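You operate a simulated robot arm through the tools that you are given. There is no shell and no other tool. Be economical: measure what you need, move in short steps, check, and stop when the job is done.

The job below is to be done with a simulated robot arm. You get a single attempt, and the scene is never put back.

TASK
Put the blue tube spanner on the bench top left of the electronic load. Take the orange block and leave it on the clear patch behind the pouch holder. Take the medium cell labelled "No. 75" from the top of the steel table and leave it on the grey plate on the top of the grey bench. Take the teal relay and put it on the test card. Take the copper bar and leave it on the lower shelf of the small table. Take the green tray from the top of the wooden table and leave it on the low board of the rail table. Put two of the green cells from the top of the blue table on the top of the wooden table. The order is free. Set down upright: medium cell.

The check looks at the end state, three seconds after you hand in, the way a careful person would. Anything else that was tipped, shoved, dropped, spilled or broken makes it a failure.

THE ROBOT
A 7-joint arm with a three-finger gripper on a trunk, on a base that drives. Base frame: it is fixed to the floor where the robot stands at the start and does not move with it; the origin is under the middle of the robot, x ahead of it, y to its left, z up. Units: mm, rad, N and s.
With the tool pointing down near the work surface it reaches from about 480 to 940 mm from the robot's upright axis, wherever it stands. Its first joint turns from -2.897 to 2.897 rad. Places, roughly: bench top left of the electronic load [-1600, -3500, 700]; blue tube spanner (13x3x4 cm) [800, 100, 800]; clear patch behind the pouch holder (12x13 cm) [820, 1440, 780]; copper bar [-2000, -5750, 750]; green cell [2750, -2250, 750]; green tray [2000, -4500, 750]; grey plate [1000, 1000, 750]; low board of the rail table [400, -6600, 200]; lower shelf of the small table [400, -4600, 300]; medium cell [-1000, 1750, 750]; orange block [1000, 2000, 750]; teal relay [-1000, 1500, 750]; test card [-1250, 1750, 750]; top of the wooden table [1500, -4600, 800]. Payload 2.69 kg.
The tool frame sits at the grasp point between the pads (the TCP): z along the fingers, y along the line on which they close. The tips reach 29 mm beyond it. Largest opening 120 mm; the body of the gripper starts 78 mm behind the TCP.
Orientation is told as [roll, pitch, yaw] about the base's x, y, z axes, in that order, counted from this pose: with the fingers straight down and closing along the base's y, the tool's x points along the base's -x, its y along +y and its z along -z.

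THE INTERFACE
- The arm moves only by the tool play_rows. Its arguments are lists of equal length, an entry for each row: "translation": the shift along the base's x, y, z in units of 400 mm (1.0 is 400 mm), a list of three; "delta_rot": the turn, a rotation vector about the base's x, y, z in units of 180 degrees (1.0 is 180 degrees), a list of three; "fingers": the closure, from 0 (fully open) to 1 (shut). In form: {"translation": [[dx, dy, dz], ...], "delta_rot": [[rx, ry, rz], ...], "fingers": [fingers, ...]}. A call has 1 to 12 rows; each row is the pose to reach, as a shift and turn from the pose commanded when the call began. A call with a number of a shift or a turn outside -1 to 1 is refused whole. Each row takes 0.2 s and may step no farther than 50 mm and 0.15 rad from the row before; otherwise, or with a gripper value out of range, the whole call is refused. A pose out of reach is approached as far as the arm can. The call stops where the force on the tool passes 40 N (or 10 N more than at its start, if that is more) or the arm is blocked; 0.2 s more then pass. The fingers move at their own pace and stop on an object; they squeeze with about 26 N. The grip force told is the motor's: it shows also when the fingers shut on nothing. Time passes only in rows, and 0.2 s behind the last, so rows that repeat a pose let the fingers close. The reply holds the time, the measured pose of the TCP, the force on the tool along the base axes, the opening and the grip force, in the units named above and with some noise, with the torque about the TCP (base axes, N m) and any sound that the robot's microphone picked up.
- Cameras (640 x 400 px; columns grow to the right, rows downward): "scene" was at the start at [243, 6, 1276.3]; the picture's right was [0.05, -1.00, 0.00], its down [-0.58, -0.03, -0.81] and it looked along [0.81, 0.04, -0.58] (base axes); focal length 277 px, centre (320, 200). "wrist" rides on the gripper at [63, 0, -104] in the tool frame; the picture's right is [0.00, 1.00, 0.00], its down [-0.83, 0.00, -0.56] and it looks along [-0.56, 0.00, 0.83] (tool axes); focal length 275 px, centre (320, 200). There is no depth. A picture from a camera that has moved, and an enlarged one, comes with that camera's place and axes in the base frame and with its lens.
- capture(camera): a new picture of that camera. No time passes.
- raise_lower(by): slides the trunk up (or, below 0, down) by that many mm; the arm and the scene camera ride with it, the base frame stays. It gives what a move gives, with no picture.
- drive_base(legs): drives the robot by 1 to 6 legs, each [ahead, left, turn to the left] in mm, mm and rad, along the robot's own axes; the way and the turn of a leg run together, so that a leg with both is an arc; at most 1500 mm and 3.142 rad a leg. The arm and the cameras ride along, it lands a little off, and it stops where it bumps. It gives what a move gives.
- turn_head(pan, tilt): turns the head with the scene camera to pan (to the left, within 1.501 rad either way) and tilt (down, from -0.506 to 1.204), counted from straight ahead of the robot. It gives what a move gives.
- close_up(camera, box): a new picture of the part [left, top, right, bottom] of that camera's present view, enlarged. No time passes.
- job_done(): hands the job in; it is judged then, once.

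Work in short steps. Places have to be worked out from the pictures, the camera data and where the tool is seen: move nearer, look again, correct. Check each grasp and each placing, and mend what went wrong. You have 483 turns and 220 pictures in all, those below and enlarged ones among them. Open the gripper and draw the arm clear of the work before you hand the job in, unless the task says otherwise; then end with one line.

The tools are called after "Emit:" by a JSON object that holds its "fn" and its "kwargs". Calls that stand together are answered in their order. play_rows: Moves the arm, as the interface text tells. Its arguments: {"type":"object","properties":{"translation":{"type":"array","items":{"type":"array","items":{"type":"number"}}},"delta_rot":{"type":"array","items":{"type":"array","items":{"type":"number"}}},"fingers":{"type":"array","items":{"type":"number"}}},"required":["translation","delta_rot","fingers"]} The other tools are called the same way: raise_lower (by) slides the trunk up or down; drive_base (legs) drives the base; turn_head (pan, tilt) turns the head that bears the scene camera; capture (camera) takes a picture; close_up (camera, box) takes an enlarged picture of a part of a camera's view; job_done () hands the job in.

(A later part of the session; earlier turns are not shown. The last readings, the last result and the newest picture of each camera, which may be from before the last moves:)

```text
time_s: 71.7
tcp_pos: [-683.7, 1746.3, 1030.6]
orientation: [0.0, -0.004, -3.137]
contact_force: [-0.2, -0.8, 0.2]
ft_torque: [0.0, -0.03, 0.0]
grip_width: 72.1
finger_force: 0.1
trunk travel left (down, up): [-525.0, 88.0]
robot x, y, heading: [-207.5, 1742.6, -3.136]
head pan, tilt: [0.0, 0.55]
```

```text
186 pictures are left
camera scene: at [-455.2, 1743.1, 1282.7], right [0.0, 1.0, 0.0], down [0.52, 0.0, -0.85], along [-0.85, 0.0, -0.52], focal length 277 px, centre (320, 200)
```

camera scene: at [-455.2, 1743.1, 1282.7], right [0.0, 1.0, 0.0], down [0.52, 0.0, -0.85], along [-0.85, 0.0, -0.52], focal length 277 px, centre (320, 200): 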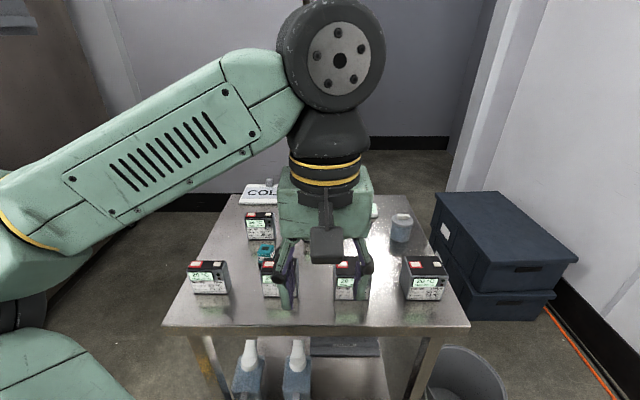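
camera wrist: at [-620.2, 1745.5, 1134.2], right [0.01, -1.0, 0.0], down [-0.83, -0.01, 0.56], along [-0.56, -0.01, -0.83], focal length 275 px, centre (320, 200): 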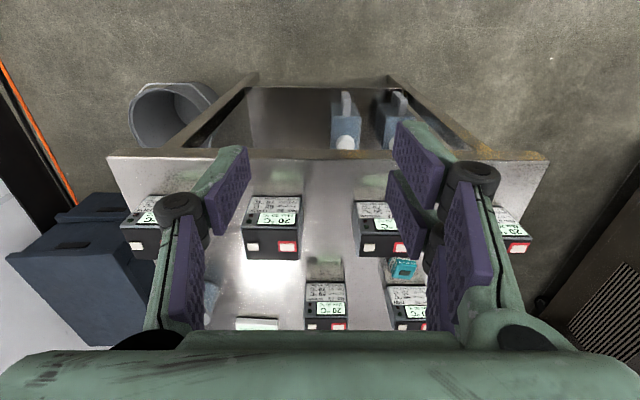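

Zoom to read the cells' labels.

Emit:
{"fn": "close_up", "kwargs": {"camera": "scene", "box": [180, 190, 300, 305]}}

Emit:
{"fn": "close_up", "kwargs": {"camera": "scene", "box": [325, 190, 460, 305]}}

Emit:
{"fn": "close_up", "kwargs": {"camera": "wrist", "box": [240, 180, 440, 340]}}

```text
3.48 times, centred on (240, 248) of scene
camera zoom: at [-455.2, 1743.1, 1282.7], right [0.0, 1.0, 0.0], down [0.52, 0.0, -0.85], along [-0.85, 0.0, -0.52], focal length 964 px, centre (598, 35)
```

zoom: 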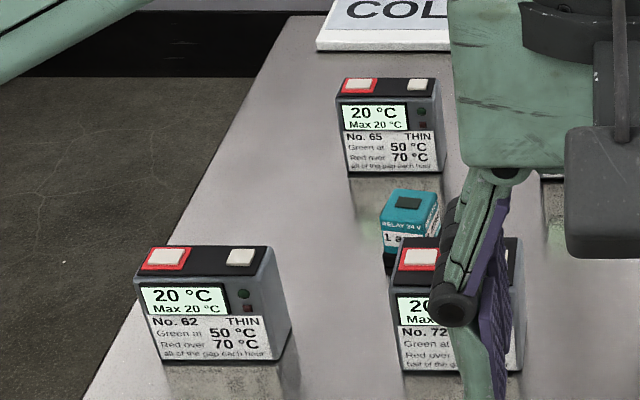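

```text
3.48 times, centred on (392, 248) of scene
camera zoom: at [-455.2, 1743.1, 1282.7], right [0.0, 1.0, 0.0], down [0.52, 0.0, -0.85], along [-0.85, 0.0, -0.52], focal length 964 px, centre (68, 35)
```

zoom: 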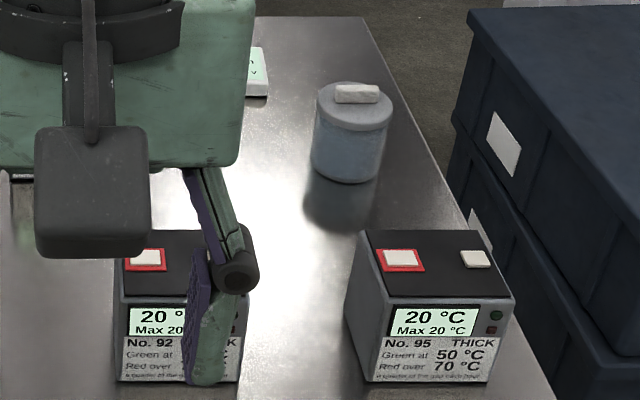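

```text
2.50 times, centred on (340, 260) of wrist
camera zoom: at [-620.2, 1745.5, 1134.2], right [0.01, -1.0, 0.0], down [-0.83, -0.01, 0.56], along [-0.56, -0.01, -0.83], focal length 688 px, centre (270, 50)
```

zoom: 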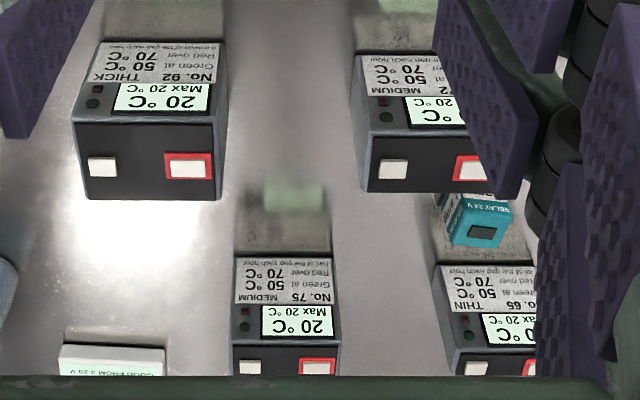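

No. 75 is the medium cell in the back row centre. I swing the arm aside to see the whole table unobstructed.

Emit:
{"fn": "play_rows", "kwargs": {"translation": [[0.02, -0.11, 0], [0.05, -0.22, 0], [0.09, -0.33, 0], [0.13, -0.44, 0], [0.18, -0.55, 0], [0.23, -0.66, 0], [0.29, -0.76, 0], [0.35, -0.86, 0]], "delta_rot": [[0, 0, 0], [0, 0, 0], [0, 0, 0], [0, 0, 0], [0, 0, 0], [0, 0, 0], [0, 0, 0], [0, 0, 0]], "fingers": [0, 0, 0, 0, 0, 0, 0, 0]}}

Emit:
{"fn": "capture", "kwargs": {"camera": "scene"}}

Emit:
{"fn": "close_up", "kwargs": {"camera": "scene", "box": [220, 160, 440, 300]}}

```text
time_s: 73.7
tcp_pos: [-602.7, 1475.4, 1014.0]
orientation: [0.014, 0.007, 3.068]
contact_force: [0.3, -1.1, -0.1]
ft_torque: [0.0, -0.03, 0.02]
grip_width: 119.9
finger_force: 0.0
out of reach, approached as far as the arm can: row 7, 8
trunk travel left (down, up): [-525.0, 88.0]
robot x, y, heading: [-210.2, 1742.3, -3.139]
head pan, tilt: [0.0, 0.55]
stopped in row 8: the arm was blocked; the commanded pose is now the measured one
```

```text
182 pictures are left
camera scene: at [-455.3, 1743.0, 1282.7], right [0.0, 1.0, 0.0], down [0.52, 0.0, -0.85], along [-0.85, 0.0, -0.52], focal length 277 px, centre (320, 200)
```

scene: 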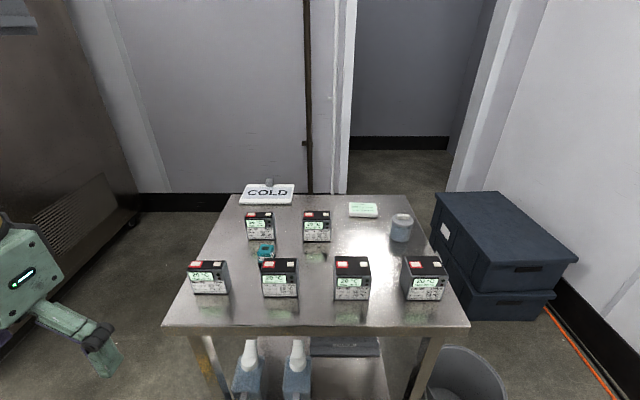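

```text
2.86 times, centred on (330, 230) of scene
camera zoom: at [-455.3, 1743.0, 1282.7], right [0.0, 1.0, 0.0], down [0.52, 0.0, -0.85], along [-0.85, 0.0, -0.52], focal length 792 px, centre (291, 114)
```

zoom: 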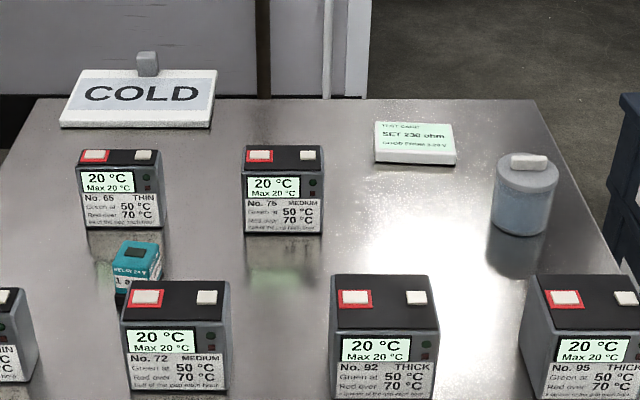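

Test card is the white slab at about (-1205,1885). Bring the arm back to the front and drive 200 mm closer.

Emit:
{"fn": "play_rows", "kwargs": {"translation": [[-0.04, 0.1, 0.02], [-0.08, 0.2, 0.04], [-0.12, 0.3, 0.04], [-0.15, 0.4, 0.04], [-0.17, 0.5, 0.04], [-0.18, 0.6, 0.04], [-0.18, 0.67, 0.04]], "delta_rot": [[0, 0, 0.01], [0, 0, 0.0234], [0, 0, 0.0234], [0, 0, 0.0234], [0, 0, 0.0234], [0, 0, 0.0234], [0, 0, 0.0234]], "fingers": [0, 0, 0, 0, 0, 0, 0]}}

Emit:
{"fn": "drive_base", "kwargs": {"legs": [[200, 0, 0]]}}

Emit:
{"fn": "capture", "kwargs": {"camera": "wrist"}}

```text
time_s: 75.3
tcp_pos: [-672.4, 1745.5, 1029.4]
orientation: [0.016, 0.009, -3.137]
contact_force: [-0.9, -0.2, 0.3]
ft_torque: [0.02, 0.01, 0.0]
grip_width: 120.2
finger_force: 0.0
trunk travel left (down, up): [-525.0, 88.0]
robot x, y, heading: [-207.9, 1743.1, -3.136]
head pan, tilt: [0.0, 0.55]
```

```text
time_s: 76.9
tcp_pos: [-869.7, 1745.4, 1029.0]
orientation: [0.015, 0.01, 3.139]
contact_force: [-0.6, 0.2, 0.0]
ft_torque: [0.0, 0.0, 0.0]
grip_width: 120.1
finger_force: 0.1
trunk travel left (down, up): [-525.0, 88.0]
robot x, y, heading: [-405.7, 1743.7, 3.14]
head pan, tilt: [0.0, 0.55]
```

```text
180 pictures are left
camera wrist: at [-809.0, 1746.6, 1133.4], right [0.0, -1.0, 0.01], down [-0.84, 0.01, 0.55], along [-0.55, -0.01, -0.84], focal length 275 px, centre (320, 200)
```

wrist: 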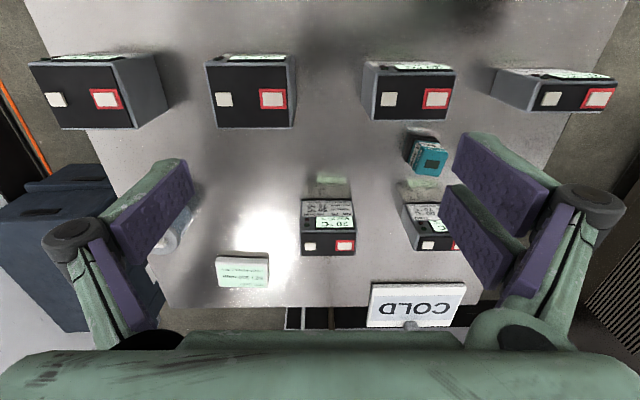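

Triangulating: table top ≈800, cell No. 75 at about (-1047,1735), ~75 mm tall. Move above it at z≈950.

Emit:
{"fn": "play_rows", "kwargs": {"translation": [[-0.11, -0.006, 0], [-0.22, -0.012, 0], [-0.33, -0.02, -0.03], [-0.4425, -0.026, -0.06], [-0.4425, -0.026, -0.16], [-0.4425, -0.026, -0.2]], "delta_rot": [[0, 0, 0], [0, 0, 0], [0, 0, 0], [0.005, 0.003, 0], [0.005, 0.003, 0], [0.005, 0.003, 0]], "fingers": [0.2, 0.2, 0.2, 0.2, 0.2, 0.2]}}

Emit:
{"fn": "capture", "kwargs": {"camera": "wrist"}}

```text
time_s: 78.3
tcp_pos: [-1047.1, 1732.9, 950.5]
orientation: [0.0, -0.001, 3.141]
contact_force: [0.2, -0.3, 0.4]
ft_torque: [0.02, 0.0, -0.02]
grip_width: 96.0
finger_force: 0.1
trunk travel left (down, up): [-525.0, 88.0]
robot x, y, heading: [-404.0, 1743.8, 3.144]
head pan, tilt: [0.0, 0.55]
```

```text
179 pictures are left
camera wrist: at [-984.7, 1732.7, 1054.6], right [0.0, -1.0, 0.0], down [-0.83, 0.0, 0.56], along [-0.56, 0.0, -0.83], focal length 275 px, centre (320, 200)
```

wrist: 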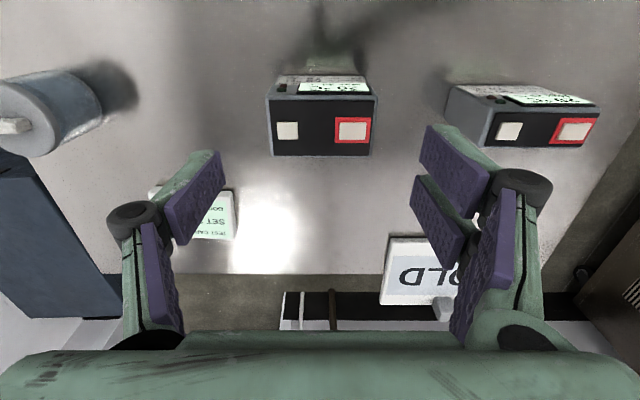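

Aligned. Descend to z≈845 and close.

Emit:
{"fn": "play_rows", "kwargs": {"translation": [[0, 0, -0.1], [0, 0, -0.2], [0, 0, -0.264], [0, 0, -0.264], [0, 0, -0.264], [0, 0, -0.264], [0, 0, -0.264]], "delta_rot": [[0, 0, 0], [0, 0, 0], [0, 0, 0], [0, 0, 0], [0, 0, 0], [0, 0, 0], [0, 0, 0]], "fingers": [0.2, 0.2, 0.2, 1, 1, 1, 1]}}

Emit:
{"fn": "capture", "kwargs": {"camera": "wrist"}}

```text
time_s: 79.9
tcp_pos: [-1047.5, 1733.9, 844.0]
orientation: [-0.001, -0.001, 3.139]
contact_force: [-0.1, -1.6, 0.1]
ft_torque: [-0.04, 0.13, 0.04]
grip_width: 74.8
finger_force: 25.9
trunk travel left (down, up): [-525.0, 88.0]
robot x, y, heading: [-405.4, 1739.2, 3.142]
head pan, tilt: [0.0, 0.55]
```

```text
178 pictures are left
camera wrist: at [-984.3, 1733.2, 947.9], right [0.0, -1.0, 0.0], down [-0.83, 0.0, 0.56], along [-0.56, 0.0, -0.83], focal length 275 px, centre (320, 200)
```

wrist: 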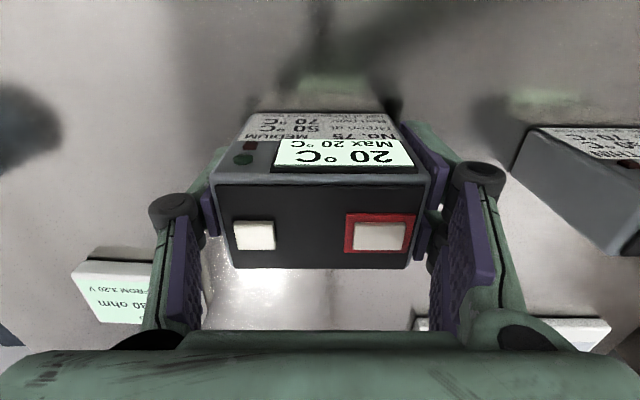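

Gripped at 75 mm. Lift straight up.

Emit:
{"fn": "play_rows", "kwargs": {"translation": [[0, 0, 0.05], [0, 0, 0.15], [0, 0, 0.25], [0, 0, 0.35], [0, 0, 0.45], [0, 0, 0.5]], "delta_rot": [[0, 0, 0], [0, 0, 0], [0, 0, 0], [0, 0, 0], [0, 0, 0], [0, 0, 0]], "fingers": [1, 1, 1, 1, 1, 1]}}

Emit:
{"fn": "capture", "kwargs": {"camera": "wrist"}}

Emit:
{"fn": "capture", "kwargs": {"camera": "scene"}}

```text
time_s: 81.3
tcp_pos: [-1047.9, 1738.2, 1043.1]
orientation: [0.0, 0.0, 3.138]
contact_force: [0.3, -0.4, -5.5]
ft_torque: [0.02, -0.01, 0.01]
grip_width: 75.1
finger_force: 25.6
trunk travel left (down, up): [-525.0, 88.0]
robot x, y, heading: [-405.2, 1744.3, 3.143]
head pan, tilt: [0.0, 0.55]
```

```text
177 pictures are left
camera wrist: at [-984.1, 1736.5, 1147.1], right [0.0, -1.0, 0.0], down [-0.83, 0.0, 0.56], along [-0.56, 0.0, -0.83], focal length 275 px, centre (320, 200)
```

wrist: 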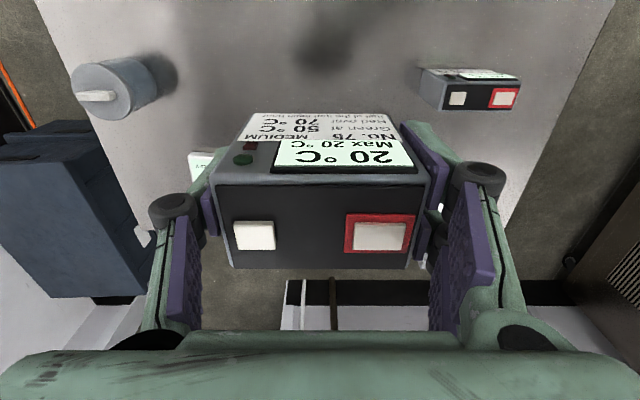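

```text
176 pictures are left
camera scene: at [-653.2, 1743.7, 1282.6], right [0.0, 1.0, 0.0], down [0.52, 0.0, -0.85], along [-0.85, 0.0, -0.52], focal length 277 px, centre (320, 200)
```

scene: 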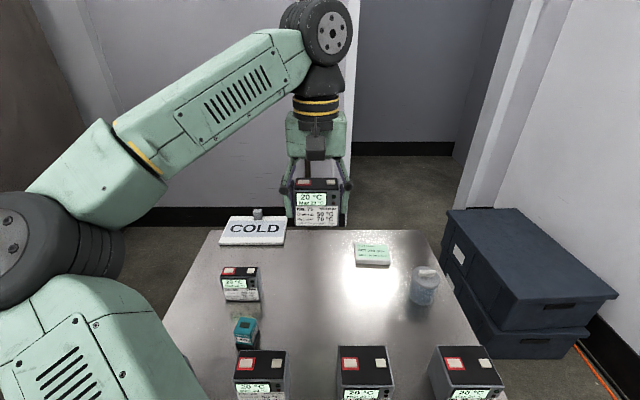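

Cell held. Retract the arm toward the robot, then back off and turn to the bench.

Emit:
{"fn": "play_rows", "kwargs": {"translation": [[0.1, 0, 0.02], [0.2, 0, 0.03], [0.3, 0, 0.03], [0.38, 0, 0.03]], "delta_rot": [[0, 0, 0], [0, 0, 0], [0, 0, 0], [0, 0, 0]], "fingers": [1, 1, 1, 1]}}

Emit:
{"fn": "drive_base", "kwargs": {"legs": [[-250, 0, 0], [0, 0, 1.57]]}}

Emit:
{"fn": "capture", "kwargs": {"camera": "scene"}}

```text
time_s: 82.3
tcp_pos: [-897.9, 1734.9, 1055.1]
orientation: [0.001, -0.002, 3.139]
contact_force: [0.1, -0.1, -5.1]
ft_torque: [0.02, -0.01, 0.01]
grip_width: 75.0
finger_force: 26.0
trunk travel left (down, up): [-525.0, 88.0]
robot x, y, heading: [-407.5, 1742.1, 3.141]
head pan, tilt: [0.0, 0.55]
```

```text
time_s: 88.2
tcp_pos: [-125.4, 1252.7, 1056.1]
orientation: [0.0, 0.001, -1.532]
contact_force: [0.3, 1.0, -5.2]
ft_torque: [0.06, -0.01, -0.03]
grip_width: 74.7
finger_force: 26.0
trunk travel left (down, up): [-525.0, 88.0]
robot x, y, heading: [-155.9, 1740.9, -1.527]
head pan, tilt: [0.0, 0.55]
```

```text
175 pictures are left
camera scene: at [-145.8, 1498.1, 1282.6], right [-1.0, -0.04, 0.0], down [-0.02, 0.52, -0.85], along [0.04, -0.85, -0.52], focal length 277 px, centre (320, 200)
```

scene: 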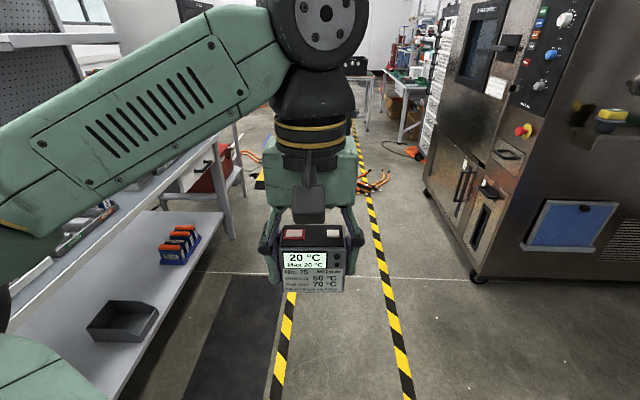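

Turn to face the bench, strafe to y≈1000.

Emit:
{"fn": "drive_base", "kwargs": {"legs": [[0, 0, 1.527], [0, -735, 0]]}}

Emit:
{"fn": "drive_base", "kwargs": {"legs": [[300, 0, 0]]}}

Emit:
{"fn": "capture", "kwargs": {"camera": "scene"}}

Emit:
{"fn": "capture", "kwargs": {"camera": "wrist"}}

```text
time_s: 98.1
tcp_pos: [318.8, 1000.0, 1054.9]
orientation: [-0.001, -0.001, -0.027]
contact_force: [1.4, 0.5, -4.7]
ft_torque: [0.0, -0.03, -0.01]
grip_width: 75.0
finger_force: 26.1
trunk travel left (down, up): [-525.0, 88.0]
robot x, y, heading: [-170.5, 1006.0, -0.027]
head pan, tilt: [0.0, 0.55]
```

```text
time_s: 100.2
tcp_pos: [620.4, 987.8, 1056.3]
orientation: [0.0, 0.0, -0.033]
contact_force: [0.4, 1.4, -5.3]
ft_torque: [0.01, 0.04, 0.01]
grip_width: 74.6
finger_force: 26.0
trunk travel left (down, up): [-525.0, 88.0]
robot x, y, heading: [128.4, 995.9, -0.028]
head pan, tilt: [0.0, 0.55]
```

```text
174 pictures are left
camera scene: at [374.7, 988.5, 1282.5], right [-0.03, -1.0, 0.0], down [-0.52, 0.02, -0.85], along [0.85, -0.03, -0.52], focal length 277 px, centre (320, 200)
```

scene: 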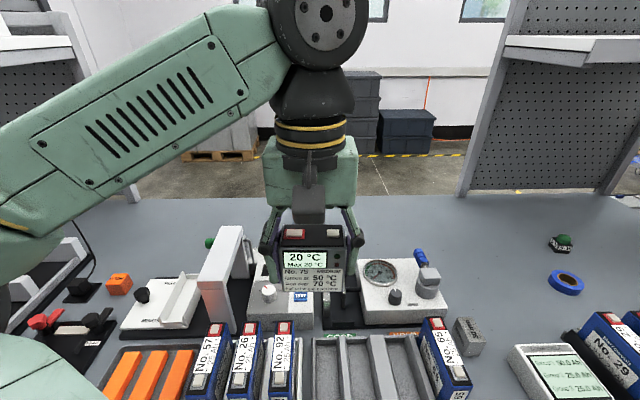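

```text
173 pictures are left
camera wrist: at [557.7, 989.0, 1159.3], right [0.03, 1.0, 0.0], down [0.83, -0.02, 0.56], along [0.56, -0.02, -0.83], focal length 275 px, centre (320, 200)
```

wrist: 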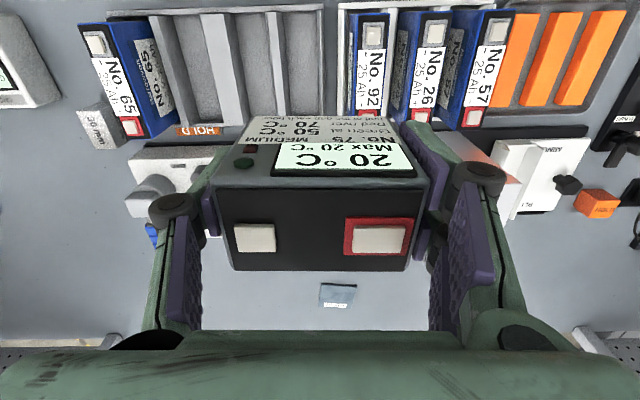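

Grey plate at about (1069,1010), ~80 mm square. Drive 80 mm closer, then reach over it high.

Emit:
{"fn": "drive_base", "kwargs": {"legs": [[90, 0, 0.028]]}}

Emit:
{"fn": "play_rows", "kwargs": {"translation": [[0.1, 0.01, 0], [0.2, 0.02, 0], [0.3, 0.03, 0], [0.4, 0.04, 0], [0.5, 0.05, 0], [0.6, 0.055, 0], [0.7, 0.055, 0]], "delta_rot": [[0, 0, 0], [0, 0, 0], [0, 0, 0], [0, 0, 0], [0, 0, 0], [0, 0, 0], [0, 0, 0]], "fingers": [1, 1, 1, 1, 1, 1, 1]}}

Emit:
{"fn": "capture", "kwargs": {"camera": "wrist"}}

Emit:
{"fn": "capture", "kwargs": {"camera": "scene"}}

```text
time_s: 101.2
tcp_pos: [709.0, 999.6, 1055.0]
orientation: [0.0, 0.001, -0.005]
contact_force: [-0.2, -0.9, -4.7]
ft_torque: [0.01, 0.03, -0.05]
grip_width: 74.6
finger_force: 26.0
trunk travel left (down, up): [-525.0, 88.0]
robot x, y, heading: [218.0, 997.4, -0.007]
head pan, tilt: [0.0, 0.55]
```

```text
time_s: 102.8
tcp_pos: [987.1, 1021.7, 1055.5]
orientation: [0.001, -0.001, -0.006]
contact_force: [-0.4, 0.9, -5.4]
ft_torque: [-0.03, 0.04, 0.0]
grip_width: 74.8
finger_force: 25.8
trunk travel left (down, up): [-525.0, 88.0]
robot x, y, heading: [217.8, 998.9, -0.008]
head pan, tilt: [0.0, 0.55]
```

```text
172 pictures are left
camera wrist: at [925.0, 1021.4, 1159.2], right [0.0, 1.0, 0.0], down [0.83, 0.0, 0.56], along [0.56, 0.0, -0.83], focal length 275 px, centre (320, 200)
```

wrist: 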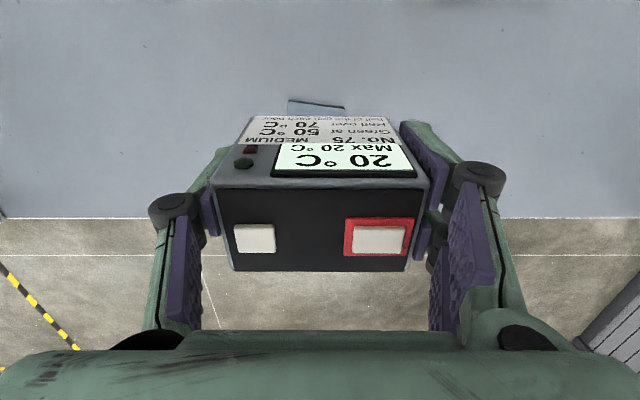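

```text
171 pictures are left
camera scene: at [462.9, 993.5, 1282.5], right [0.0, -1.0, 0.0], down [-0.52, 0.0, -0.85], along [0.85, 0.0, -0.52], focal length 277 px, centre (320, 200)
```

scene: 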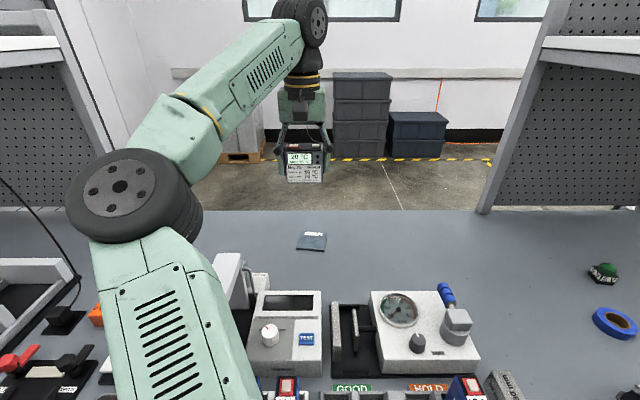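

Plate centre ≈(1061,1017), slightly rotated (~-0.12 rad). Move over it, match the yaw, and descend to 885.

Emit:
{"fn": "play_rows", "kwargs": {"translation": [[0.09, -0.006, 0], [0.185, -0.012, 0], [0.185, -0.012, -0.11], [0.185, -0.012, -0.22], [0.185, -0.012, -0.33], [0.185, -0.012, -0.42]], "delta_rot": [[0, 0, -0.01], [0, 0, -0.034], [0, 0, -0.034], [0, 0, -0.034], [0, 0, -0.034], [0, 0, -0.034]], "fingers": [1, 1, 1, 1, 1, 1]}}

Emit:
{"fn": "capture", "kwargs": {"camera": "scene"}}

Emit:
{"fn": "close_up", "kwargs": {"camera": "scene", "box": [250, 170, 370, 260]}}

Emit:
{"fn": "capture", "kwargs": {"camera": "wrist"}}

```text
time_s: 104.2
tcp_pos: [1065.0, 1017.1, 884.3]
orientation: [0.0, 0.001, -0.111]
contact_force: [0.4, 0.9, -4.3]
ft_torque: [-0.03, 0.03, -0.02]
grip_width: 74.7
finger_force: 26.5
trunk travel left (down, up): [-525.0, 88.0]
robot x, y, heading: [217.6, 997.0, -0.0]
head pan, tilt: [0.0, 0.55]
```

```text
170 pictures are left
camera scene: at [462.9, 993.8, 1282.5], right [0.0, -1.0, 0.0], down [-0.52, 0.0, -0.85], along [0.85, 0.0, -0.52], focal length 277 px, centre (320, 200)
```

scene: 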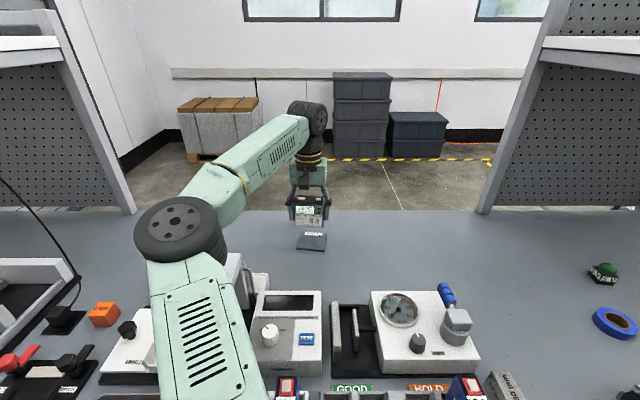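

```text
4.44 times, centred on (310, 215) of scene
camera zoom: at [462.9, 993.8, 1282.5], right [0.0, -1.0, 0.0], down [-0.52, 0.0, -0.85], along [0.85, 0.0, -0.52], focal length 1232 px, centre (364, 133)
```

zoom: 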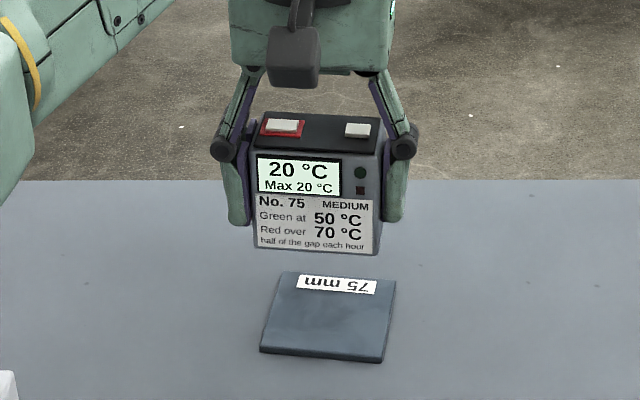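

```text
168 pictures are left
camera wrist: at [1002.7, 1023.4, 987.9], right [0.11, 0.99, 0.0], down [0.83, -0.09, 0.56], along [0.55, -0.06, -0.83], focal length 275 px, centre (320, 200)
```

wrist: 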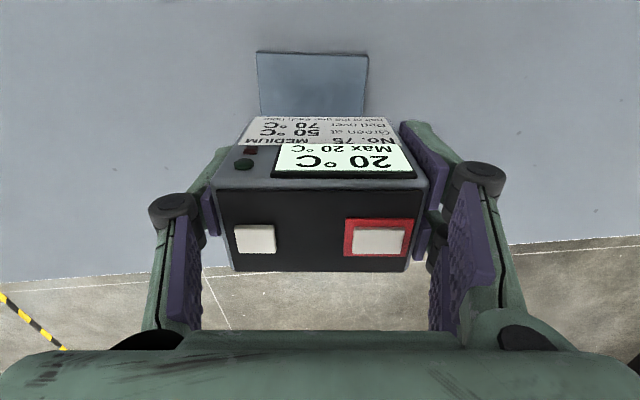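

Plate is 75 mm wide; offset is ~5 mm laterally. Correct and lower to 856.

Emit:
{"fn": "play_rows", "kwargs": {"translation": [[-0.007, -0.0125, 0], [-0.007, -0.0125, -0.04], [-0.007, -0.0125, -0.07], [-0.007, -0.0125, -0.07]], "delta_rot": [[0, 0, 0], [0, 0, 0], [0, 0, 0], [0, 0, 0]], "fingers": [1, 1, 1, 1]}}

Emit:
{"fn": "close_up", "kwargs": {"camera": "scene", "box": [250, 180, 370, 260]}}

```text
time_s: 105.2
tcp_pos: [1059.1, 1012.9, 859.2]
orientation: [0.001, 0.001, -0.112]
contact_force: [0.3, 0.3, -4.8]
ft_torque: [-0.01, 0.02, -0.01]
grip_width: 74.7
finger_force: 25.9
trunk travel left (down, up): [-525.0, 88.0]
robot x, y, heading: [221.0, 994.3, -0.006]
head pan, tilt: [0.0, 0.55]
```

```text
5.00 times, centred on (310, 220) of scene
camera zoom: at [462.6, 993.7, 1282.6], right [0.0, -1.0, 0.0], down [-0.52, 0.0, -0.85], along [0.85, 0.0, -0.52], focal length 1386 px, centre (370, 100)
```

zoom: 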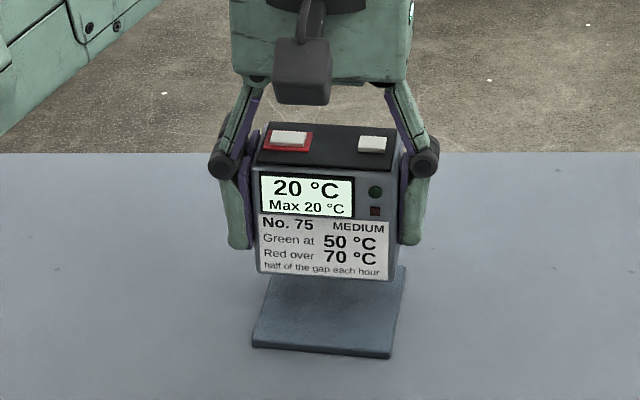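

About 30 mm to go. Lower 22 mm, then feel for contact.

Emit:
{"fn": "play_rows", "kwargs": {"translation": [[0, 0, -0.03], [0, 0, -0.055], [0, 0, -0.065], [0, 0, -0.07]], "delta_rot": [[0, 0, 0], [0, 0, 0], [0, 0, 0], [0, 0, 0]], "fingers": [1, 1, 1, 1]}}

Emit:
{"fn": "close_up", "kwargs": {"camera": "scene", "box": [250, 180, 370, 260]}}

```text
time_s: 106.2
tcp_pos: [1059.8, 1012.3, 830.4]
orientation: [0.0, 0.0, -0.111]
contact_force: [-0.9, -0.1, -5.6]
ft_torque: [0.04, -0.01, 0.03]
grip_width: 74.9
finger_force: 26.0
trunk travel left (down, up): [-525.0, 88.0]
robot x, y, heading: [220.9, 995.7, -0.005]
head pan, tilt: [0.0, 0.55]
```

```text
5.00 times, centred on (310, 220) of scene
camera zoom: at [462.6, 993.7, 1282.6], right [0.0, -1.0, 0.0], down [-0.52, 0.0, -0.85], along [0.85, 0.0, -0.52], focal length 1386 px, centre (370, 100)
```

zoom: 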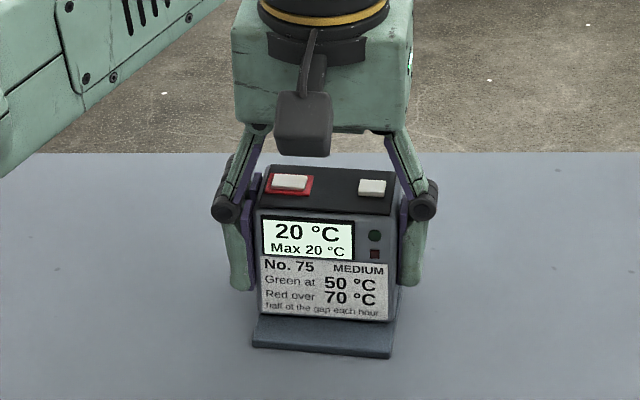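

Very close now; step down to contact.

Emit:
{"fn": "play_rows", "kwargs": {"translation": [[0, 0, -0.005], [0, 0, -0.01], [0, 0, -0.013]], "delta_rot": [[0, 0, 0], [0, 0, 0], [0, 0, 0]], "fingers": [1, 1, 1]}}

```text
time_s: 107.0
tcp_pos: [1059.3, 1013.2, 829.8]
orientation: [-0.002, -0.005, -0.113]
contact_force: [2.5, 1.8, 19.5]
ft_torque: [-0.02, 0.16, 0.04]
grip_width: 75.1
finger_force: 25.5
trunk travel left (down, up): [-525.0, 88.0]
robot x, y, heading: [216.7, 992.1, -0.003]
head pan, tilt: [0.0, 0.55]
```

Contact. Release and lift.

Emit:
{"fn": "play_rows", "kwargs": {"translation": [[0, 0, 0.004], [0, 0, 0.004], [0, 0, 0.004], [0, 0, 0.004], [0, 0, 0.08], [0, 0, 0.18], [0, 0, 0.28], [0, 0, 0.38], [0, 0, 0.48]], "delta_rot": [[0, 0, 0], [0, 0, 0], [0, 0, 0], [0, 0, 0], [0, 0, 0], [0, 0, 0], [0, 0, 0], [0, 0, 0], [0, 0, 0]], "fingers": [0.1, 0.1, 0.1, 0.1, 0.1, 0.1, 0.1, 0.1, 0.1]}}

Emit:
{"fn": "close_up", "kwargs": {"camera": "scene", "box": [250, 180, 370, 260]}}

```text
time_s: 109.0
tcp_pos: [1060.7, 1014.9, 1021.7]
orientation: [0.0, -0.002, -0.113]
contact_force: [0.2, 0.4, -0.2]
ft_torque: [-0.01, -0.02, 0.0]
grip_width: 108.0
finger_force: 0.0
trunk travel left (down, up): [-525.0, 88.0]
robot x, y, heading: [218.0, 991.2, 0.001]
head pan, tilt: [0.0, 0.55]
```

```text
5.00 times, centred on (310, 220) of scene
camera zoom: at [461.8, 993.5, 1282.7], right [0.0, -1.0, 0.0], down [-0.52, 0.0, -0.85], along [0.85, 0.0, -0.52], focal length 1386 px, centre (370, 100)
```

zoom: 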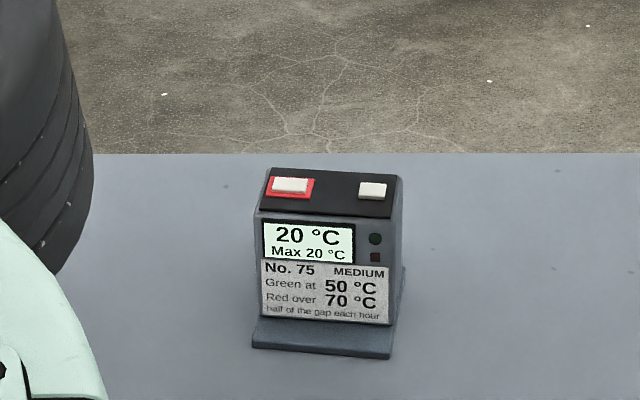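

Cell stands on the plate. Retract, back off, and return to the steel table for the relay.

Emit:
{"fn": "play_rows", "kwargs": {"translation": [[-0.1, 0, 0.03], [-0.22, 0, 0.05], [-0.34, 0, 0.05], [-0.46, 0, 0.05], [-0.58, 0, 0.05], [-0.7, -0.03, 0.05], [-0.82, -0.05, 0.05], [-0.86, -0.05, 0.05]], "delta_rot": [[0, 0, 0], [0, 0, 0.01], [0, 0, 0.035], [0, 0, 0.035], [0, 0, 0.035], [0, 0, 0.035], [0, 0, 0.035], [0, 0, 0.035]], "fingers": [0.1, 0.1, 0.1, 0.1, 0.1, 0.1, 0.1, 0.1]}}

Emit:
{"fn": "drive_base", "kwargs": {"legs": [[-390, 0, 0], [0, 750, 0], [0, 0, -1.57], [0, 0, -1.57]]}}

Emit:
{"fn": "capture", "kwargs": {"camera": "scene"}}

```text
time_s: 110.8
tcp_pos: [713.0, 994.3, 1040.1]
orientation: [0.001, 0.001, -0.002]
contact_force: [-0.2, 0.3, 0.2]
ft_torque: [-0.02, -0.01, 0.0]
grip_width: 107.9
finger_force: 0.1
trunk travel left (down, up): [-525.0, 88.0]
robot x, y, heading: [219.2, 990.3, -0.002]
head pan, tilt: [0.0, 0.55]
```

```text
time_s: 126.9
tcp_pos: [-659.7, 1737.4, 1039.1]
orientation: [0.0, 0.0, -3.137]
contact_force: [0.5, 0.6, -1.0]
ft_torque: [0.03, -0.02, 0.0]
grip_width: 108.1
finger_force: 0.1
trunk travel left (down, up): [-525.0, 88.0]
robot x, y, heading: [-161.3, 1743.8, -3.144]
head pan, tilt: [0.0, 0.55]
```

```text
164 pictures are left
camera scene: at [-407.9, 1742.0, 1282.7], right [0.0, 1.0, 0.0], down [0.52, 0.0, -0.85], along [-0.85, 0.0, -0.52], focal length 277 px, centre (320, 200)
```

scene: 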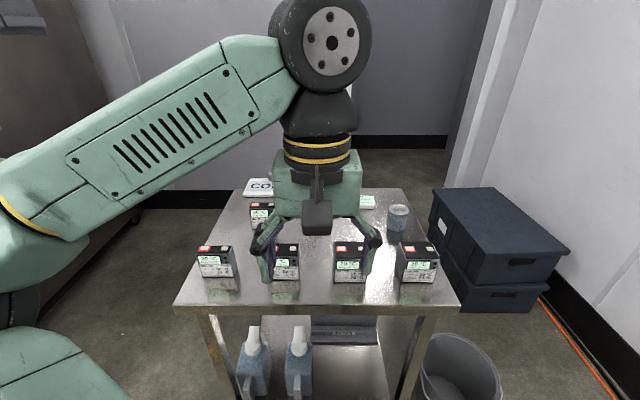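

Drive closer to the steel table, centered between relay and test card.

Emit:
{"fn": "drive_base", "kwargs": {"legs": [[260, 0, 0]]}}

Emit:
{"fn": "capture", "kwargs": {"camera": "wrist"}}

Emit:
{"fn": "capture", "kwargs": {"camera": "scene"}}

```text
time_s: 128.8
tcp_pos: [-915.1, 1731.4, 1039.1]
orientation: [0.0, 0.0, -3.128]
contact_force: [-0.8, 0.5, -0.4]
ft_torque: [-0.01, -0.05, -0.01]
grip_width: 108.2
finger_force: 0.2
trunk travel left (down, up): [-525.0, 88.0]
robot x, y, heading: [-416.2, 1735.1, -3.128]
head pan, tilt: [0.0, 0.55]
```

```text
163 pictures are left
camera wrist: at [-852.2, 1731.2, 1142.9], right [0.02, -1.0, 0.0], down [-0.83, -0.01, 0.56], along [-0.56, -0.01, -0.83], focal length 275 px, centre (320, 200)
```

wrist: 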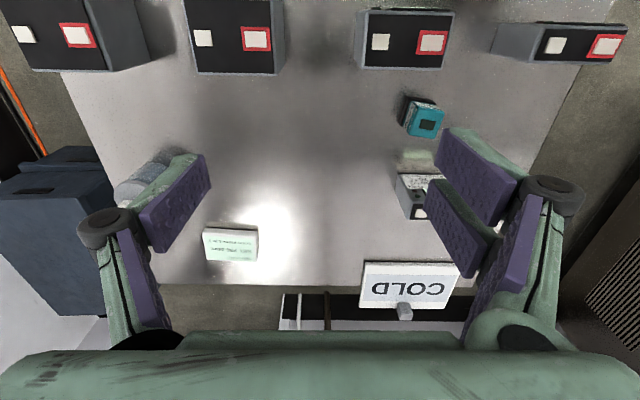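

```text
162 pictures are left
camera scene: at [-664.1, 1737.9, 1282.6], right [-0.01, 1.0, 0.0], down [0.52, 0.01, -0.85], along [-0.85, -0.01, -0.52], focal length 277 px, centre (320, 200)
```

scene: 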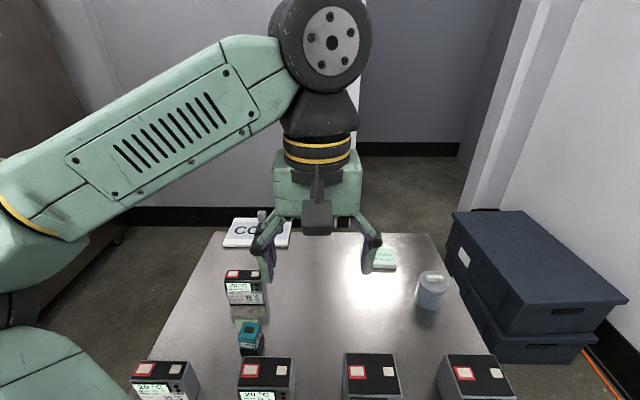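

Zoom on the relay to judge orientation and size.

Emit:
{"fn": "close_up", "kwargs": {"camera": "wrist", "box": [360, 70, 480, 150]}}

Emit:
{"fn": "close_up", "kwargs": {"camera": "scene", "box": [200, 250, 320, 400]}}

```text
5.00 times, centred on (420, 110) of wrist
camera zoom: at [-852.2, 1731.2, 1142.9], right [0.02, -1.0, 0.0], down [-0.83, -0.01, 0.56], along [-0.56, -0.01, -0.83], focal length 1376 px, centre (-180, 650)
```

zoom: 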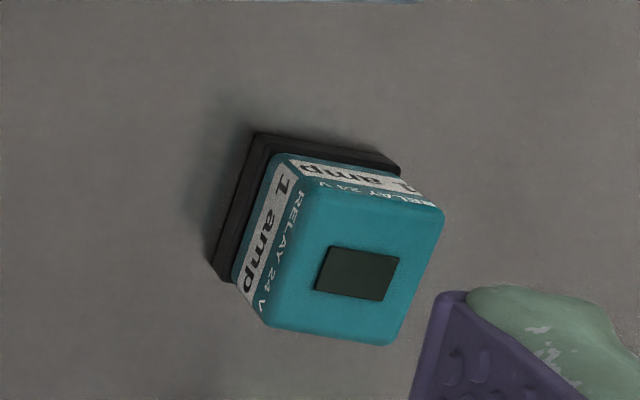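

```text
2.67 times, centred on (260, 325) of scene
camera zoom: at [-664.1, 1737.9, 1282.6], right [-0.01, 1.0, 0.0], down [0.52, 0.01, -0.85], along [-0.85, -0.01, -0.52], focal length 739 px, centre (480, -133)
```

zoom: 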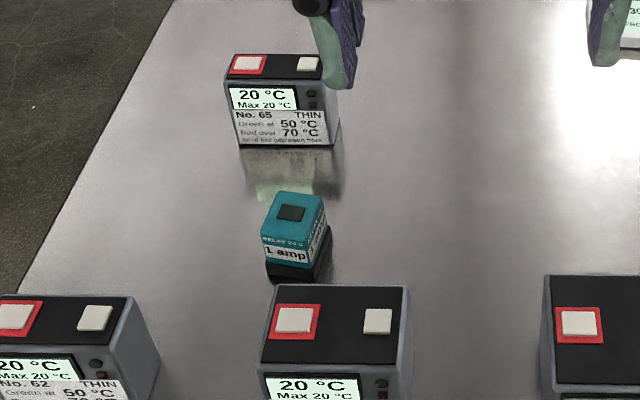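

Relay at about (-948,1615), ~31 mm body rotated ~-0.17 rad. Move above it and look.

Emit:
{"fn": "play_rows", "kwargs": {"translation": [[-0.02, -0.1, 0], [-0.05, -0.2, 0], [-0.0825, -0.29, 0], [-0.0825, -0.29, -0.1], [-0.0825, -0.29, -0.2], [-0.0825, -0.29, -0.3]], "delta_rot": [[0, 0, -0.02], [0, 0, -0.04], [0, 0, -0.058], [0, 0, -0.058], [0, 0, -0.058], [0, 0, -0.058]], "fingers": [0.4, 0.4, 0.4, 0.4, 0.4, 0.4]}}

Emit:
{"fn": "capture", "kwargs": {"camera": "wrist"}}

```text
time_s: 130.2
tcp_pos: [-949.6, 1613.8, 917.7]
orientation: [-0.002, -0.001, 2.973]
contact_force: [0.1, 0.8, -0.6]
ft_torque: [0.0, 0.0, -0.01]
grip_width: 72.2
finger_force: 0.0
trunk travel left (down, up): [-525.0, 88.0]
robot x, y, heading: [-415.7, 1742.4, -3.131]
head pan, tilt: [0.0, 0.55]
```

```text
159 pictures are left
camera wrist: at [-888.5, 1602.2, 1021.7], right [-0.16, -0.99, 0.0], down [-0.82, 0.14, 0.56], along [-0.55, 0.09, -0.83], focal length 275 px, centre (320, 200)
```

wrist: 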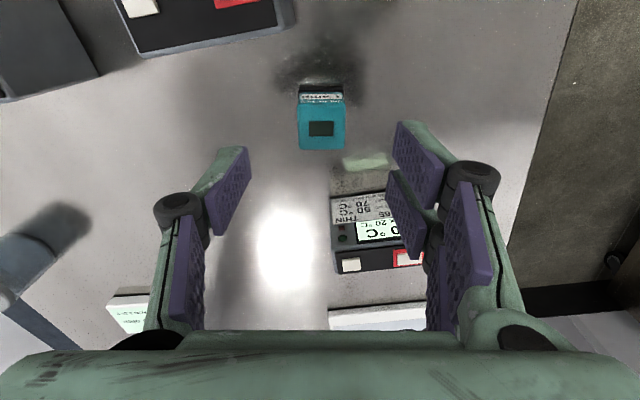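

Well aligned. Relay top ≈841; descend to 835 and grip.

Emit:
{"fn": "play_rows", "kwargs": {"translation": [[0, 0, -0.1], [0, 0, -0.18], [0, 0, -0.207], [0, 0, -0.207], [0, 0, -0.207], [0, 0, -0.207]], "delta_rot": [[0, 0, 0], [0, 0, 0], [0, 0, 0], [0, 0, 0], [0, 0, 0], [0, 0, 0]], "fingers": [0.4, 0.4, 0.4, 1, 1, 1]}}

Emit:
{"fn": "capture", "kwargs": {"camera": "wrist"}}

```text
time_s: 131.6
tcp_pos: [-947.5, 1615.1, 837.0]
orientation: [-0.001, -0.001, 2.974]
contact_force: [0.0, 0.6, -0.2]
ft_torque: [0.02, -0.01, -0.01]
grip_width: 33.9
finger_force: 18.8
trunk travel left (down, up): [-525.0, 88.0]
robot x, y, heading: [-417.2, 1739.3, -3.129]
head pan, tilt: [0.0, 0.55]
```

```text
158 pictures are left
camera wrist: at [-886.1, 1604.0, 940.8], right [-0.16, -0.99, 0.0], down [-0.82, 0.14, 0.56], along [-0.55, 0.09, -0.83], focal length 275 px, centre (320, 200)
```

wrist: 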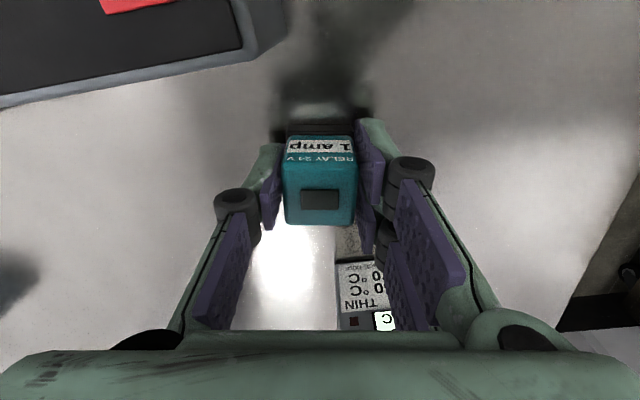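

Relay gripped. Lift and carry toward the test card at about (-1172,1877).

Emit:
{"fn": "play_rows", "kwargs": {"translation": [[0, 0, 0.1], [0, 0, 0.2], [0, 0, 0.3], [-0.06, 0.1, 0.33], [-0.14, 0.19, 0.33], [-0.22, 0.28, 0.33], [-0.3, 0.37, 0.33], [-0.38, 0.46, 0.33], [-0.45, 0.54, 0.33], [-0.51, 0.6, 0.33]], "delta_rot": [[0, 0, 0], [0, 0, 0], [0, 0, 0], [0, 0, 0], [0, 0, 0], [0, 0, 0.02], [0, 0, 0.04], [0, 0, 0.054], [0, 0, 0.054], [0, 0, 0.054]], "fingers": [1, 1, 1, 1, 1, 1, 1, 1, 1, 1]}}

Emit:
{"fn": "capture", "kwargs": {"camera": "wrist"}}

Emit:
{"fn": "capture", "kwargs": {"camera": "scene"}}

```text
time_s: 133.8
tcp_pos: [-1152.5, 1858.3, 969.2]
orientation: [0.001, -0.002, -3.142]
contact_force: [0.1, -0.6, -1.2]
ft_torque: [0.0, 0.01, -0.01]
grip_width: 33.5
finger_force: 26.1
trunk travel left (down, up): [-525.0, 88.0]
robot x, y, heading: [-416.8, 1741.7, -3.131]
head pan, tilt: [0.0, 0.55]
```

```text
157 pictures are left
camera wrist: at [-1088.9, 1858.5, 1073.4], right [0.01, -1.0, 0.0], down [-0.83, 0.0, 0.56], along [-0.56, 0.0, -0.83], focal length 275 px, centre (320, 200)
```

wrist: 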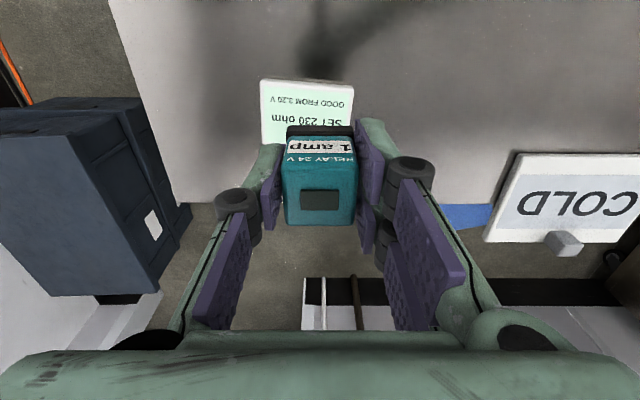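

```text
156 pictures are left
camera scene: at [-663.9, 1738.1, 1282.6], right [-0.01, 1.0, 0.0], down [0.52, 0.01, -0.85], along [-0.85, -0.01, -0.52], focal length 277 px, centre (320, 200)
```

scene: 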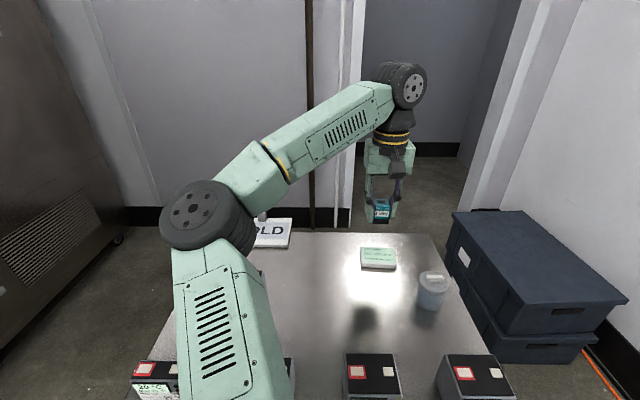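

Card centre ≈(-1169,1871). Move over it and lower to 862.

Emit:
{"fn": "play_rows", "kwargs": {"translation": [[-0.041, 0.032, 0], [-0.041, 0.032, -0.1], [-0.041, 0.032, -0.2], [-0.041, 0.032, -0.265], [-0.041, 0.032, -0.265]], "delta_rot": [[0, 0, 0], [0, 0, 0], [0, 0, 0], [0, 0, 0], [0, 0, 0]], "fingers": [1, 1, 1, 1, 1]}}

Emit:
{"fn": "close_up", "kwargs": {"camera": "scene", "box": [310, 180, 450, 300]}}

Emit:
{"fn": "capture", "kwargs": {"camera": "wrist"}}

```text
time_s: 135.0
tcp_pos: [-1169.2, 1865.8, 861.0]
orientation: [0.0, -0.001, -3.141]
contact_force: [0.6, 0.0, -0.5]
ft_torque: [0.03, -0.01, 0.01]
grip_width: 33.4
finger_force: 26.5
trunk travel left (down, up): [-525.0, 88.0]
robot x, y, heading: [-420.8, 1736.9, -3.129]
head pan, tilt: [0.0, 0.55]
```

```text
3.33 times, centred on (380, 240) of scene
camera zoom: at [-663.8, 1737.9, 1282.7], right [-0.01, 1.0, 0.0], down [0.52, 0.01, -0.85], along [-0.85, -0.01, -0.52], focal length 924 px, centre (120, 67)
```

zoom: 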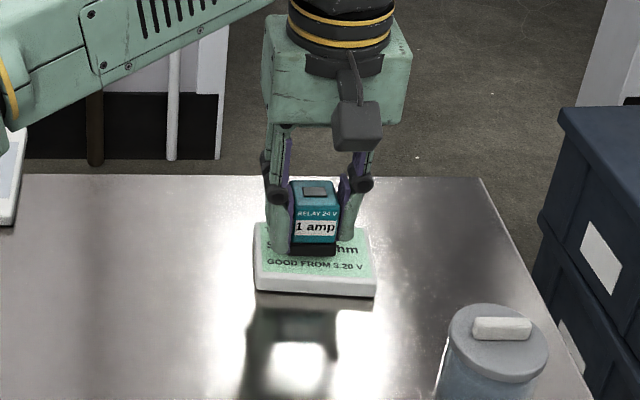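

```text
154 pictures are left
camera wrist: at [-1105.7, 1866.3, 965.1], right [0.01, -1.0, 0.0], down [-0.83, 0.0, 0.56], along [-0.56, 0.0, -0.83], focal length 275 px, centre (320, 200)
```

wrist: 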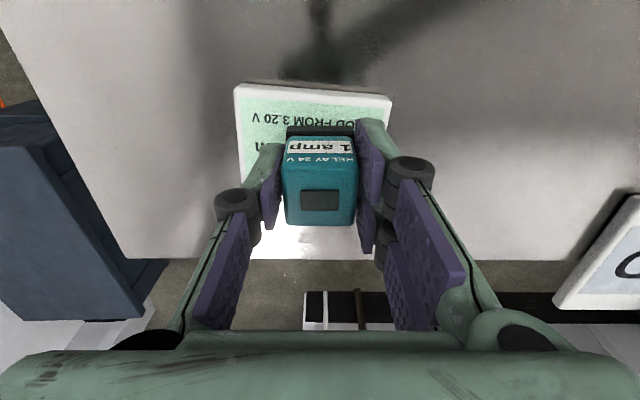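

Centred. Lower until contact.

Emit:
{"fn": "play_rows", "kwargs": {"translation": [[0, 0.01, -0.01], [0, 0.01, -0.02], [0, 0.01, -0.026], [0, 0.01, -0.03]], "delta_rot": [[0, 0, 0], [0, 0, 0], [0, 0, 0], [0, 0, 0]], "fingers": [1, 1, 1, 1]}}

```text
time_s: 136.0
tcp_pos: [-1168.9, 1871.3, 853.1]
orientation: [-0.002, -0.005, -3.138]
contact_force: [-0.1, -0.3, 15.6]
ft_torque: [-0.05, -0.02, -0.01]
grip_width: 33.5
finger_force: 25.8
trunk travel left (down, up): [-525.0, 88.0]
robot x, y, heading: [-416.8, 1739.3, -3.13]
head pan, tilt: [0.0, 0.55]
```

Contact. Release and lift away.

Emit:
{"fn": "play_rows", "kwargs": {"translation": [[0, 0, 0.004], [0, 0, 0.004], [0, 0, 0.004], [0, 0, 0.06], [0, 0, 0.16], [0, 0, 0.26], [0, 0, 0.36], [0.1, 0, 0.42]], "delta_rot": [[0, 0, 0], [0, 0, 0], [0, 0, 0], [0, 0, 0], [0, 0, 0], [0, 0, 0], [0, 0, 0], [0, 0, 0]], "fingers": [0.5, 0.5, 0.5, 0.5, 0.5, 0.5, 0.5, 0.5]}}

Emit:
{"fn": "close_up", "kwargs": {"camera": "scene", "box": [310, 180, 450, 300]}}

```text
time_s: 137.8
tcp_pos: [-1128.7, 1873.9, 1021.0]
orientation: [0.0, -0.003, -3.142]
contact_force: [0.5, 1.6, -0.4]
ft_torque: [0.01, 0.02, -0.02]
grip_width: 60.0
finger_force: 0.0
trunk travel left (down, up): [-525.0, 88.0]
robot x, y, heading: [-416.5, 1741.6, -3.129]
head pan, tilt: [0.0, 0.55]
```

```text
3.33 times, centred on (380, 240) of scene
camera zoom: at [-663.3, 1737.9, 1282.8], right [-0.01, 1.0, 0.0], down [0.52, 0.01, -0.85], along [-0.85, -0.01, -0.52], focal length 924 px, centre (120, 67)
```

zoom: 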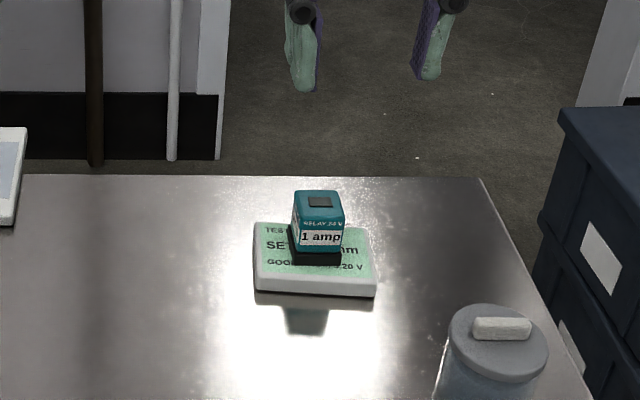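

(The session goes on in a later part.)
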